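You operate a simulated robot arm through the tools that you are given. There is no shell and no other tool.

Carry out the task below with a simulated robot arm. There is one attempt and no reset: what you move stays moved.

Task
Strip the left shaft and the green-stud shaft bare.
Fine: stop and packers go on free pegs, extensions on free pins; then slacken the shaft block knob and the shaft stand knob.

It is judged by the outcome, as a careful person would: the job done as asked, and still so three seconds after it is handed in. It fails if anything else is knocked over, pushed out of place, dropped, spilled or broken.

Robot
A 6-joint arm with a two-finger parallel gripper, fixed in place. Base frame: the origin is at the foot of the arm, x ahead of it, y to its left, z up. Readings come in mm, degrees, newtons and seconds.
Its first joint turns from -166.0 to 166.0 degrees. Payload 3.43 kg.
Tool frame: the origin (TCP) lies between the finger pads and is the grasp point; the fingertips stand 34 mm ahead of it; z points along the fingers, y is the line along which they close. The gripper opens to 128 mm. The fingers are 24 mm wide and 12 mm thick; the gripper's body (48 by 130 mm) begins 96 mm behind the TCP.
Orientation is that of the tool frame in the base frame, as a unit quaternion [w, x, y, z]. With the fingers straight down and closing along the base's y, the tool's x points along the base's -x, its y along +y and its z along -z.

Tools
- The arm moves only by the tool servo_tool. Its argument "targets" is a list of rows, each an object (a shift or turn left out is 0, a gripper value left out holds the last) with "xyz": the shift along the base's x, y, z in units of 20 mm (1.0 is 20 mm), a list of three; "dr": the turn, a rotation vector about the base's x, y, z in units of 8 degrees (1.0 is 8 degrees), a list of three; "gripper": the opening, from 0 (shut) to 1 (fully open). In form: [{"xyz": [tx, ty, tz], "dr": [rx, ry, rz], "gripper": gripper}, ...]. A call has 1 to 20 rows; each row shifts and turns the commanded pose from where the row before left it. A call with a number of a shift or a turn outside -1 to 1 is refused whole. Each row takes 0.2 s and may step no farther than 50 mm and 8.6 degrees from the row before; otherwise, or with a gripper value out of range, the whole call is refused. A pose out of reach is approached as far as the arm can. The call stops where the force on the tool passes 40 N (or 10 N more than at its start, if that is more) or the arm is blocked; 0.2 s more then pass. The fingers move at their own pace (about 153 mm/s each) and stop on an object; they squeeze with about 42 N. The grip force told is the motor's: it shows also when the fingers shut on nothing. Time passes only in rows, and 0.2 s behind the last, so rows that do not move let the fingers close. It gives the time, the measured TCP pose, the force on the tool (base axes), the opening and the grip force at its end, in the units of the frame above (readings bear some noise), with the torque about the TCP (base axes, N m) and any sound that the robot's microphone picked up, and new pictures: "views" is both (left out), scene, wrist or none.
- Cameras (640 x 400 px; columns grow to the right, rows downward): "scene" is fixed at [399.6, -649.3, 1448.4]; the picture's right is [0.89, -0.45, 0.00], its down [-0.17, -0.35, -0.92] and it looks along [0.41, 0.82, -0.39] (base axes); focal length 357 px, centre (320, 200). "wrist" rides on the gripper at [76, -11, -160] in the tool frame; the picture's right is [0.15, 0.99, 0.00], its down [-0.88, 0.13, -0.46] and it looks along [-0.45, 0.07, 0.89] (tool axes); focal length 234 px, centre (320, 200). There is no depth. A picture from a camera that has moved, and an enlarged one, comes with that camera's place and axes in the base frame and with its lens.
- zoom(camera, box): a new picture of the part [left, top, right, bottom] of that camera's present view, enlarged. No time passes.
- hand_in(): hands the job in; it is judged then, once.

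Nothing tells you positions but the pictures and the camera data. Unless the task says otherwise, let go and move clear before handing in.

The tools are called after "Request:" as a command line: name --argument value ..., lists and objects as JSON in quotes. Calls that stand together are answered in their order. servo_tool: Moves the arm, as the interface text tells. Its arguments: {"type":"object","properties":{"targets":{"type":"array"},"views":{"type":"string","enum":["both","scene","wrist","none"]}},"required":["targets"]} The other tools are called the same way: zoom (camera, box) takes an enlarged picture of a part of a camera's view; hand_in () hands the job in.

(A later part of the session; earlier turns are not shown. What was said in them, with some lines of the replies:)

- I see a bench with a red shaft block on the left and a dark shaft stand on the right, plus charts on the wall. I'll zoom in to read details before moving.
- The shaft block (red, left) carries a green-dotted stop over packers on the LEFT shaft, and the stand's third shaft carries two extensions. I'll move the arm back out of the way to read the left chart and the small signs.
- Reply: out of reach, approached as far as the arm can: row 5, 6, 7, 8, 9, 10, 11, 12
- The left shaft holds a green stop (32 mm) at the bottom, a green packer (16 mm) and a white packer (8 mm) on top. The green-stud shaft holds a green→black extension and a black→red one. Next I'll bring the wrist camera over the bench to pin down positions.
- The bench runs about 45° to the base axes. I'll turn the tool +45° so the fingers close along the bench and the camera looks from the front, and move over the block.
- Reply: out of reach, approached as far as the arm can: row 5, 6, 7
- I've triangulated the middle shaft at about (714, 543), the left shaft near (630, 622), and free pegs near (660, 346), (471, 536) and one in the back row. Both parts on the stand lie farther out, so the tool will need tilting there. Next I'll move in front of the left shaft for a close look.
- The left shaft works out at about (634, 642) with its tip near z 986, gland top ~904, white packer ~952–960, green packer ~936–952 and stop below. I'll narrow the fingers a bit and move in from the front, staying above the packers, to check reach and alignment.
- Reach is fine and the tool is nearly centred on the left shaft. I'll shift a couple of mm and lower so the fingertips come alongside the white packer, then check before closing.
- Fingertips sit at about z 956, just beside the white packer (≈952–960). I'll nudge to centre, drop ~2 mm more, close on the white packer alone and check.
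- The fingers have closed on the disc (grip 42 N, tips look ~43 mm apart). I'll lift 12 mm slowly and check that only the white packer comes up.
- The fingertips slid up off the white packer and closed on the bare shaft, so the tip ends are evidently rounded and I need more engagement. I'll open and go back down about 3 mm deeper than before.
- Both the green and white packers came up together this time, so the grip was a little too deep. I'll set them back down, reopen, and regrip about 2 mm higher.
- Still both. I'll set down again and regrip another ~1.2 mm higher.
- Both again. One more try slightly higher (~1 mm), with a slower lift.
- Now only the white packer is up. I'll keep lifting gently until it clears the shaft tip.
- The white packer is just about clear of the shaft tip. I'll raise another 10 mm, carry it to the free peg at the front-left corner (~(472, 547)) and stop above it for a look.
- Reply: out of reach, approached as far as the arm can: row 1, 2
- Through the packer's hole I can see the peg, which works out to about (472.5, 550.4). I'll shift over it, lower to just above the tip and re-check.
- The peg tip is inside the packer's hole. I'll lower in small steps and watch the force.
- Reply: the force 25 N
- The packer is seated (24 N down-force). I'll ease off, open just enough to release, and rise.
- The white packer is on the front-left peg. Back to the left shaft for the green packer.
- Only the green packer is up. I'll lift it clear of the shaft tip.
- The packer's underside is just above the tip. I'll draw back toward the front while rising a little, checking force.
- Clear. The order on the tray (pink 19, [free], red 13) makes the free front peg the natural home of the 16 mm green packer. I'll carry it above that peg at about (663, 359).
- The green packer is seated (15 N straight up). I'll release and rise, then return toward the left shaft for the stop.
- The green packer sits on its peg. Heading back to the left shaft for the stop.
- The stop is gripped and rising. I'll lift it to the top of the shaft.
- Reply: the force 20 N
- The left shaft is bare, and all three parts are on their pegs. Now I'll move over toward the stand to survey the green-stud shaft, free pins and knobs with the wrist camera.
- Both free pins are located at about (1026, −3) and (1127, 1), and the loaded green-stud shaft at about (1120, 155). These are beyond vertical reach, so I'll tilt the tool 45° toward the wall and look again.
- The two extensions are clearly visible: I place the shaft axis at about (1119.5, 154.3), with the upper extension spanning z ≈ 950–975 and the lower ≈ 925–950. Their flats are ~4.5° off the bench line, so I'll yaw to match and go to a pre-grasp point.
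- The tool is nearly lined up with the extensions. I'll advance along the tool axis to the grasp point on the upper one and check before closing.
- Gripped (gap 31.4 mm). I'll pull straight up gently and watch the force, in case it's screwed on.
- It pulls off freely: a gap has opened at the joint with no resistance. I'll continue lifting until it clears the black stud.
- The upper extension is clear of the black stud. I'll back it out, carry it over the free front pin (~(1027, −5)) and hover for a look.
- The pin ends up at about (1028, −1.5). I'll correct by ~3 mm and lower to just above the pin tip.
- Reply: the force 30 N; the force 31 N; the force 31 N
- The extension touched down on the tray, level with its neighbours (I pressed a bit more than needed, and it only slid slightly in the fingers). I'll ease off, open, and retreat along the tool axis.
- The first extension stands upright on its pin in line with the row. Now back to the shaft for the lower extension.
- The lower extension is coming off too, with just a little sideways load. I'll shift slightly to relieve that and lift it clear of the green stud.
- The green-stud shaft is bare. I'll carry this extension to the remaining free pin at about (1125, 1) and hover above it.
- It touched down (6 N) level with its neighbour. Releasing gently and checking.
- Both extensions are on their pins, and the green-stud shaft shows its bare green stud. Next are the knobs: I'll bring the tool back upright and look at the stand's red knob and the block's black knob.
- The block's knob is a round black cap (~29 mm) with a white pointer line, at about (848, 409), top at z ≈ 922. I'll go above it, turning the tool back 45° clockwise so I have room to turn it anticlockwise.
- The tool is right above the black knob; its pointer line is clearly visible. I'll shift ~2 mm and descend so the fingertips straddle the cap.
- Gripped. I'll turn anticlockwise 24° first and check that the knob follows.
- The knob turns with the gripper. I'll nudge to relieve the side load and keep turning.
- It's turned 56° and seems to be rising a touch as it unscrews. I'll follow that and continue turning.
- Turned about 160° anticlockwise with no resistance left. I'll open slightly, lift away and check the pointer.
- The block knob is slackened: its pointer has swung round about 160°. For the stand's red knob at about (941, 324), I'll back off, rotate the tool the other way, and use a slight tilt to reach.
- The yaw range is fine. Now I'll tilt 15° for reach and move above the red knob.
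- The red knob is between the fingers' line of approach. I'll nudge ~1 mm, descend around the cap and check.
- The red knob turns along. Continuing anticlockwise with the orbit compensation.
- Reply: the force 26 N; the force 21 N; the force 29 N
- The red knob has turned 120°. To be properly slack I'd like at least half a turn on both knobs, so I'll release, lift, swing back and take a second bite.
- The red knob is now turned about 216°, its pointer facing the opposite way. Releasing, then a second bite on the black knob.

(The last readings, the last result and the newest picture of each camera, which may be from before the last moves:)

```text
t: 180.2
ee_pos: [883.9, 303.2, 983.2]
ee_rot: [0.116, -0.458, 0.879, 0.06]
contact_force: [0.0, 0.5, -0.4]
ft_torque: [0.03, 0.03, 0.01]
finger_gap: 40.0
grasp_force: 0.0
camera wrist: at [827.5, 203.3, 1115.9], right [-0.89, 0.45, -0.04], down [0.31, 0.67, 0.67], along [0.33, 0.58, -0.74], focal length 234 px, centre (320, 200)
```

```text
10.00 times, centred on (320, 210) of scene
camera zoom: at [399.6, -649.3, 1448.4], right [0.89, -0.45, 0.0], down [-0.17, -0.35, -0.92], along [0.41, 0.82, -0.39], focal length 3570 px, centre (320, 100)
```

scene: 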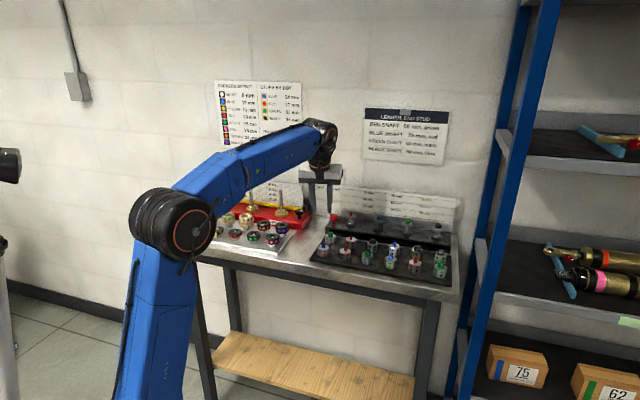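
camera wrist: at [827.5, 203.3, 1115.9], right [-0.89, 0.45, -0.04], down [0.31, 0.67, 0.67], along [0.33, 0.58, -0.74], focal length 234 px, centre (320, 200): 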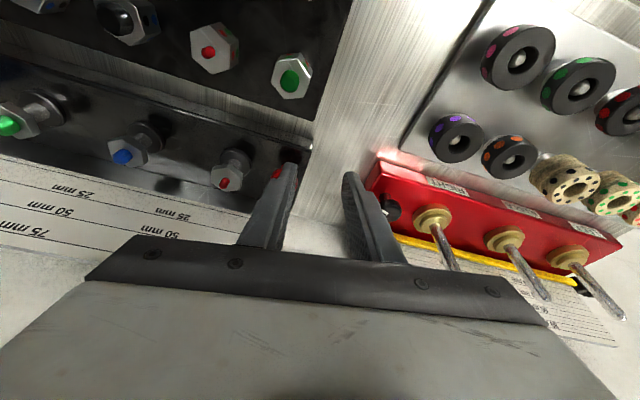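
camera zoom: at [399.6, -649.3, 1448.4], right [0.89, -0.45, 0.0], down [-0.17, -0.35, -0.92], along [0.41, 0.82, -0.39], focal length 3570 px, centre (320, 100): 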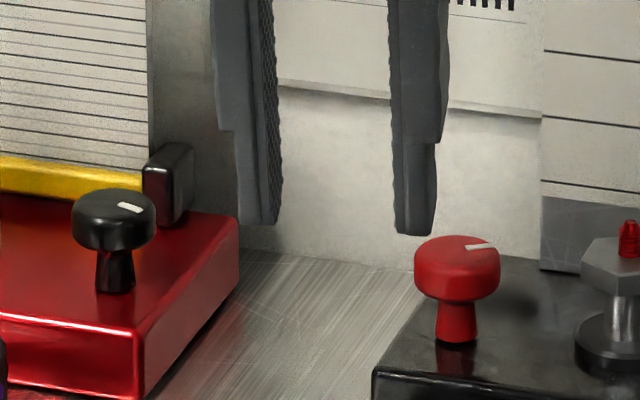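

Request:
servo_tool --targets '[{"dr": [-0.768, 0.5378, 0], "xyz": [-0.2, 0.2, 0.1]}, {"dr": [-0.768, 0.5378, 0], "xyz": [-0.2, 0.2, 0.1]}, {"dr": [0, 0, -1], "xyz": [-0.2, 0.5, 0]}, {"dr": [0, 0, -1], "xyz": [-0.2, 0.7, 0]}, {"dr": [0, 0, -1], "xyz": [-0.2, 0.8, 0]}, {"dr": [0, 0, -1], "xyz": [-0.2, 0.8, 0]}, {"dr": [0, 0, -1], "xyz": [-0.2, 0.8, 0]}, {"dr": [0, 0, -1], "xyz": [-0.2, 0.8, 0]}, {"dr": [0, 0, -0.875], "xyz": [-0.18, 0.6, 0], "gripper": 0.36}, {"xyz": [0, 0, 0]}]'

Request:
zoom --camera "wrist" --box '[240, 90, 400, 210]'

```text
t: 182.4
ee_pos: [848.1, 412.0, 987.2]
ee_rot: [0.001, 0.0, 1.0, -0.001]
contact_force: [0.1, 0.2, -0.3]
ft_torque: [0.03, 0.01, 0.01]
finger_gap: 45.9
grasp_force: 0.0
camera wrist: at [772.7, 401.4, 1145.9], right [-0.14, 0.99, 0.0], down [0.88, 0.13, 0.46], along [0.45, 0.07, -0.89], focal length 234 px, centre (320, 200)
```

scene: 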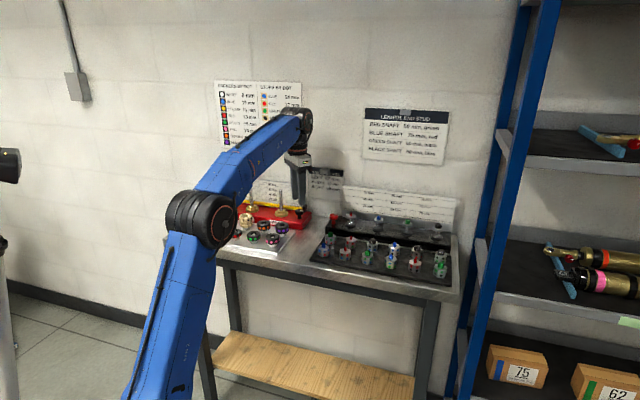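
wrist: 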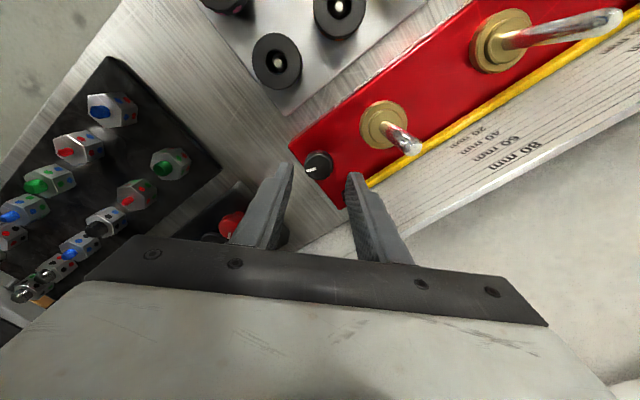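

```text
3.33 times, centred on (320, 150) of wrist
camera zoom: at [772.7, 401.4, 1145.9], right [-0.14, 0.99, 0.0], down [0.88, 0.13, 0.46], along [0.45, 0.07, -0.89], focal length 781 px, centre (320, 367)
```

zoom: 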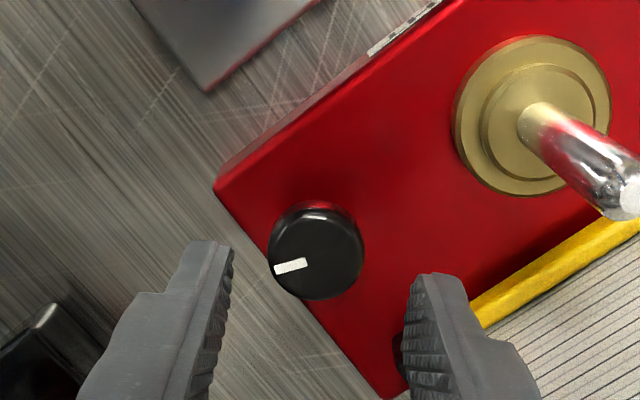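

Request:
servo_tool --targets '[{"xyz": [0.04, -0.06, -0.45]}, {"xyz": [0, 0, -0.45]}, {"xyz": [0, 0, -0.45]}, {"xyz": [0, 0, -0.45]}, {"xyz": [0, 0, -0.38]}, {"xyz": [0, 0, 0], "gripper": 0.28}, {"xyz": [0, 0, 0], "gripper": 0}, {"xyz": [0, 0, 0]}, {"xyz": [0, 0, 0]}]' --views "none"

Request:
zoom --camera "wrist" --box '[280, 140, 360, 200]'

```text
t: 184.4
ee_pos: [848.8, 410.7, 944.8]
ee_rot: [0.001, 0.0, 1.0, 0.0]
contact_force: [5.1, 12.3, 0.8]
ft_torque: [0.42, -0.3, 0.06]
finger_gap: 28.5
grasp_force: 45.7
```

```text
6.67 times, centred on (320, 170) of wrist
camera zoom: at [773.0, 400.1, 1102.2], right [-0.15, 0.99, 0.0], down [0.88, 0.13, 0.46], along [0.45, 0.07, -0.89], focal length 1561 px, centre (320, 400)
```

zoom: 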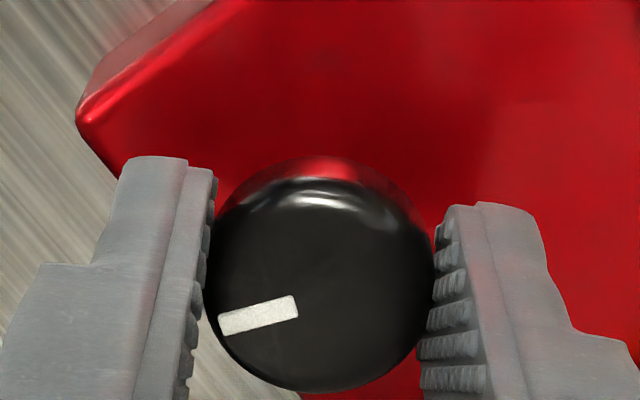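

Request:
servo_tool --targets '[{"xyz": [0.005, 0.02, 0]}, {"dr": [0, 0, 1]}, {"dr": [0, 0, 1]}, {"dr": [0, 0, 1]}, {"xyz": [0, 0, 0]}]' --views "none"

```text
t: 185.6
ee_pos: [849.2, 411.8, 943.6]
ee_rot: [0.001, -0.208, 0.978, 0.001]
contact_force: [6.0, 8.2, 3.3]
ft_torque: [0.21, -0.17, 0.02]
finger_gap: 29.1
grasp_force: 45.3
```

Request:
servo_tool --targets '[{"xyz": [0.01, 0.012, 0.005]}, {"dr": [0, 0, 1]}, {"dr": [0, 0, 1]}, {"dr": [0, 0, 1]}, {"xyz": [0, 0, 0]}]' --views "none"

```text
t: 186.8
ee_pos: [848.4, 410.5, 944.7]
ee_rot: [0.0, -0.406, 0.914, 0.001]
contact_force: [3.1, -4.3, 5.1]
ft_torque: [-0.14, -0.1, 0.01]
finger_gap: 28.7
grasp_force: 45.0
```

Request:
servo_tool --targets '[{"xyz": [0.004, -0.006, 0.008]}, {"dr": [0, 0, 1]}, {"xyz": [0, 0, 0]}, {"xyz": [0, 0, 0], "gripper": 0.33}, {"xyz": [0, 0, 0]}, {"xyz": [0, 0, 0]}, {"xyz": [0, 0, 0.3]}, {"xyz": [0, 0, 0.7]}, {"xyz": [0, 0, 1]}, {"xyz": [0, 0, 0.3]}]'

Request:
zoom --camera "scene" --box '[290, 190, 350, 230]'

Request:
zoom --camera "wrist" --box '[240, 90, 400, 210]'

```text
t: 189.0
ee_pos: [848.4, 410.6, 990.4]
ee_rot: [0.001, -0.47, 0.883, 0.0]
contact_force: [0.4, 0.0, -0.3]
ft_torque: [-0.01, 0.01, -0.02]
finger_gap: 42.1
grasp_force: 0.1
camera wrist: at [816.3, 341.5, 1148.3], right [-0.9, 0.43, 0.0], down [0.38, 0.8, 0.46], along [0.2, 0.41, -0.89], focal length 234 px, centre (320, 200)
```

scene: 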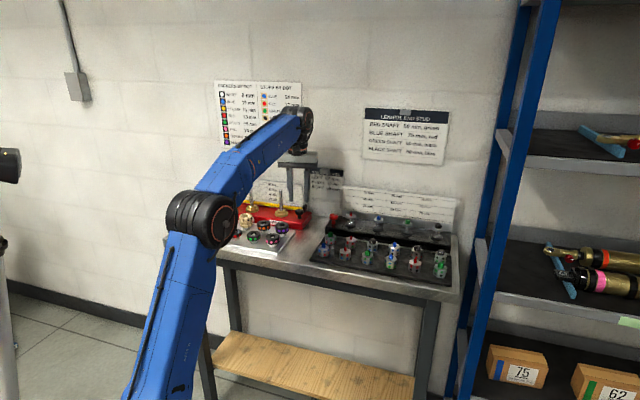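
wrist: 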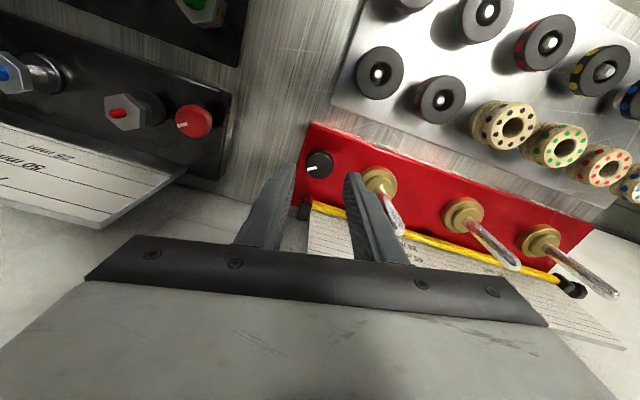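

```text
10.00 times, centred on (320, 210) of scene
camera zoom: at [399.6, -649.3, 1448.4], right [0.89, -0.45, 0.0], down [-0.17, -0.35, -0.92], along [0.41, 0.82, -0.39], focal length 3570 px, centre (320, 100)
```

zoom: 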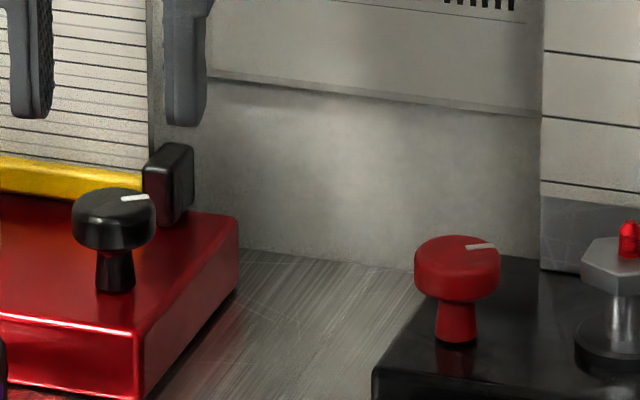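

```text
3.33 times, centred on (320, 150) of wrist
camera zoom: at [816.3, 341.5, 1148.3], right [-0.9, 0.43, 0.0], down [0.38, 0.8, 0.46], along [0.2, 0.41, -0.89], focal length 781 px, centre (320, 367)
```

zoom: 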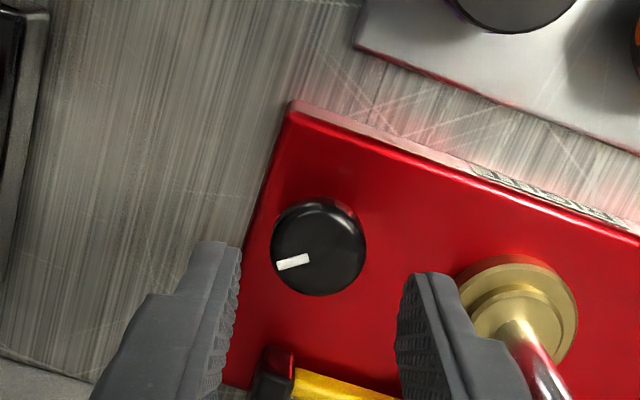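

Both pointers now face the opposite way. Let me check the left-hand clamp knob on the block's yellow bar, to be sure I turned the right one, and inspect the final state.

Request:
zoom --camera "scene" --box '[196, 175, 246, 215]'

Request:
zoom --camera "wrist" --box '[520, 230, 640, 320]'

Request:
zoom --camera "scene" --box '[300, 195, 460, 290]'

```text
10.00 times, centred on (221, 195) of scene
camera zoom: at [399.6, -649.3, 1448.4], right [0.89, -0.45, 0.0], down [-0.17, -0.35, -0.92], along [0.41, 0.82, -0.39], focal length 3570 px, centre (1310, 250)
```

zoom: 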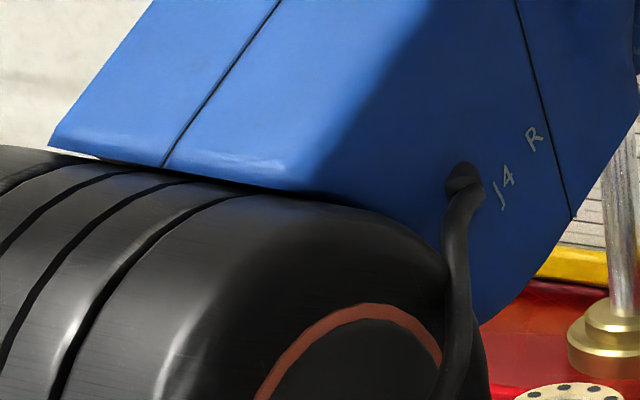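

```text
4.44 times, centred on (580, 275) of wrist
camera zoom: at [816.3, 341.5, 1148.3], right [-0.9, 0.43, 0.0], down [0.38, 0.8, 0.46], along [0.2, 0.41, -0.89], focal length 1041 px, centre (-836, -133)
```

zoom: 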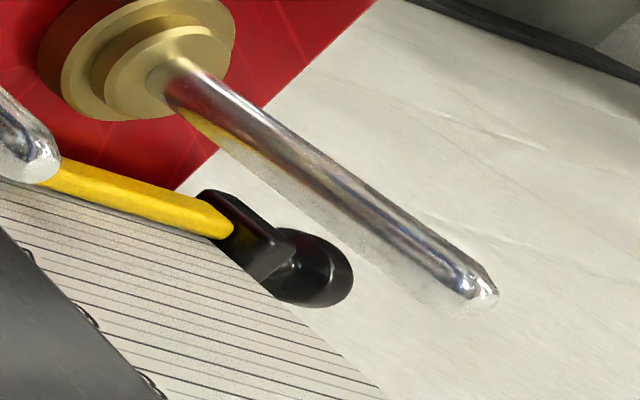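

```text
4.00 times, centred on (380, 242) of scene
camera zoom: at [399.6, -649.3, 1448.4], right [0.89, -0.45, 0.0], down [-0.17, -0.35, -0.92], along [0.41, 0.82, -0.39], focal length 1428 px, centre (80, 30)
```

zoom: 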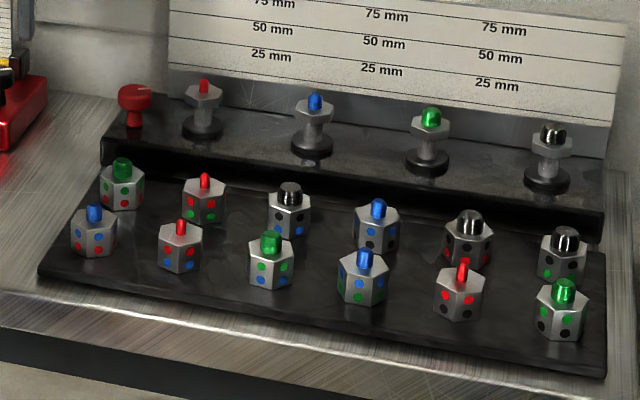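

The clamp at the left is only the unmarked end-handle of the yellow gauge bar, so the marked knob was the right one. All parts are in place; I'll retreat clear and do a final check.

Request:
servo_tool --targets '[{"xyz": [-0.5, -0.8, 0.1]}, {"xyz": [-0.6, -0.9, 0.3]}, {"xyz": [-0.6, -0.95, 0.4]}, {"xyz": [-0.6, -0.95, 0.5]}, {"xyz": [-0.6, -0.95, 0.6]}, {"xyz": [-0.6, -0.95, 0.6]}, {"xyz": [-0.6, -0.95, 0.6]}, {"xyz": [-0.6, -0.95, 0.6]}, {"xyz": [-0.6, -0.95, 0.6]}, {"xyz": [-0.6, -0.95, 0.6]}, {"xyz": [-0.6, -0.95, 0.6]}, {"xyz": [-0.6, -0.95, 0.6]}, {"xyz": [-0.6, -0.95, 0.5]}, {"xyz": [-0.6, -0.95, 0.4]}, {"xyz": [-0.6, -0.95, 0]}, {"xyz": [-0.6, -0.95, 0]}, {"xyz": [0, 0, 0]}]'

Request:
zoom --camera "scene" --box '[165, 165, 325, 265]'

Request:
zoom --camera "scene" --box '[300, 190, 460, 290]'

```text
t: 192.6
ee_pos: [658.3, 109.6, 1130.0]
ee_rot: [0.001, -0.47, 0.883, 0.001]
contact_force: [-0.3, 0.1, -0.1]
ft_torque: [-0.03, -0.01, 0.03]
finger_gap: 42.0
grasp_force: 0.1
camera wrist: at [625.5, 40.4, 1288.6], right [-0.9, 0.43, 0.0], down [0.38, 0.8, 0.46], along [0.2, 0.41, -0.89], focal length 234 px, centre (320, 200)
```

scene: 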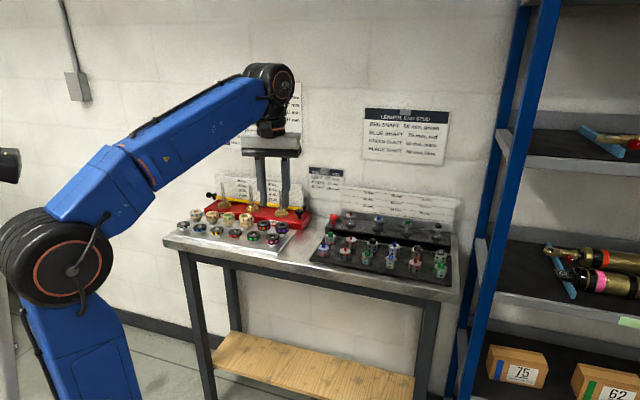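
wrist: 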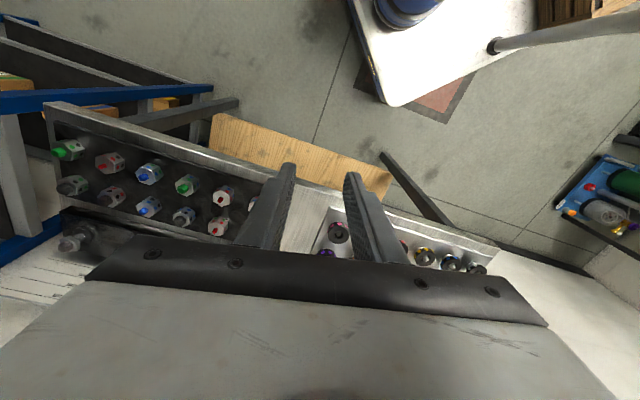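

```text
4.00 times, centred on (245, 215) of scene
camera zoom: at [399.6, -649.3, 1448.4], right [0.89, -0.45, 0.0], down [-0.17, -0.35, -0.92], along [0.41, 0.82, -0.39], focal length 1428 px, centre (620, 140)
```

zoom: 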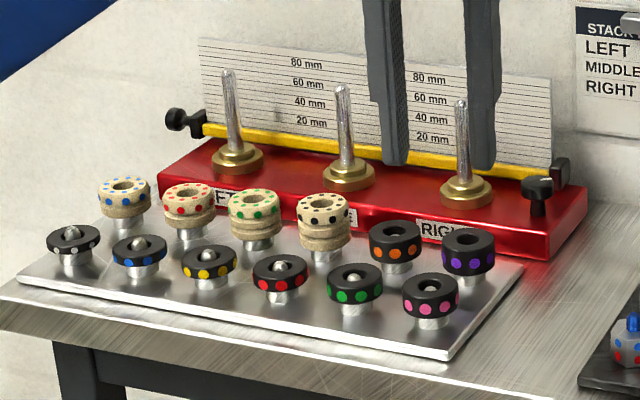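

```text
4.00 times, centred on (380, 240) of scene
camera zoom: at [399.6, -649.3, 1448.4], right [0.89, -0.45, 0.0], down [-0.17, -0.35, -0.92], along [0.41, 0.82, -0.39], focal length 1428 px, centre (80, 40)
```

zoom: 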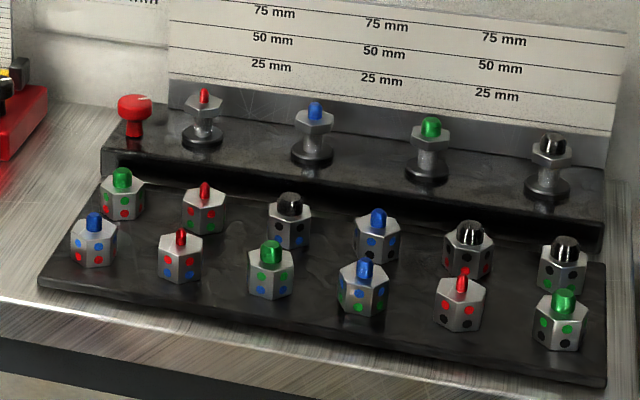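

Everything reads as finished. The left shaft and the green-stud shaft are bare, with the stop and both packers on pegs and both extensions on pins. Both knobs are turned back by more than half a turn, nothing else has moved, and the arm is clear, so I'm handing in.

Request:
hand_in

```text
The job is handed in.
```

The left shaft and the green-stud shaft are both stripped bare, and the job is handed in. I haven't been told how it was judged.

- **Left shaft:** the green stop, the green packer and the white packer each sit on their own free peg.
- **Green-stud shaft:** its two extensions stand on the two free pins, and the bare green stud is showing.
- **Knobs:** I slackened the shaft block knob and the shaft stand knob after the shafts were clear. Each was turned about 216° anticlockwise in two grips. I took the block knob to be the marked black one on top of the block, not the unmarked knob at the left end of the yellow bar.

I set the first extension down harder than needed, about 30 N. It slid slightly in the fingers, but it stood upright on its pin in the final check. Nothing else looked moved or knocked over, and the arm was clear of the bench before I handed in.
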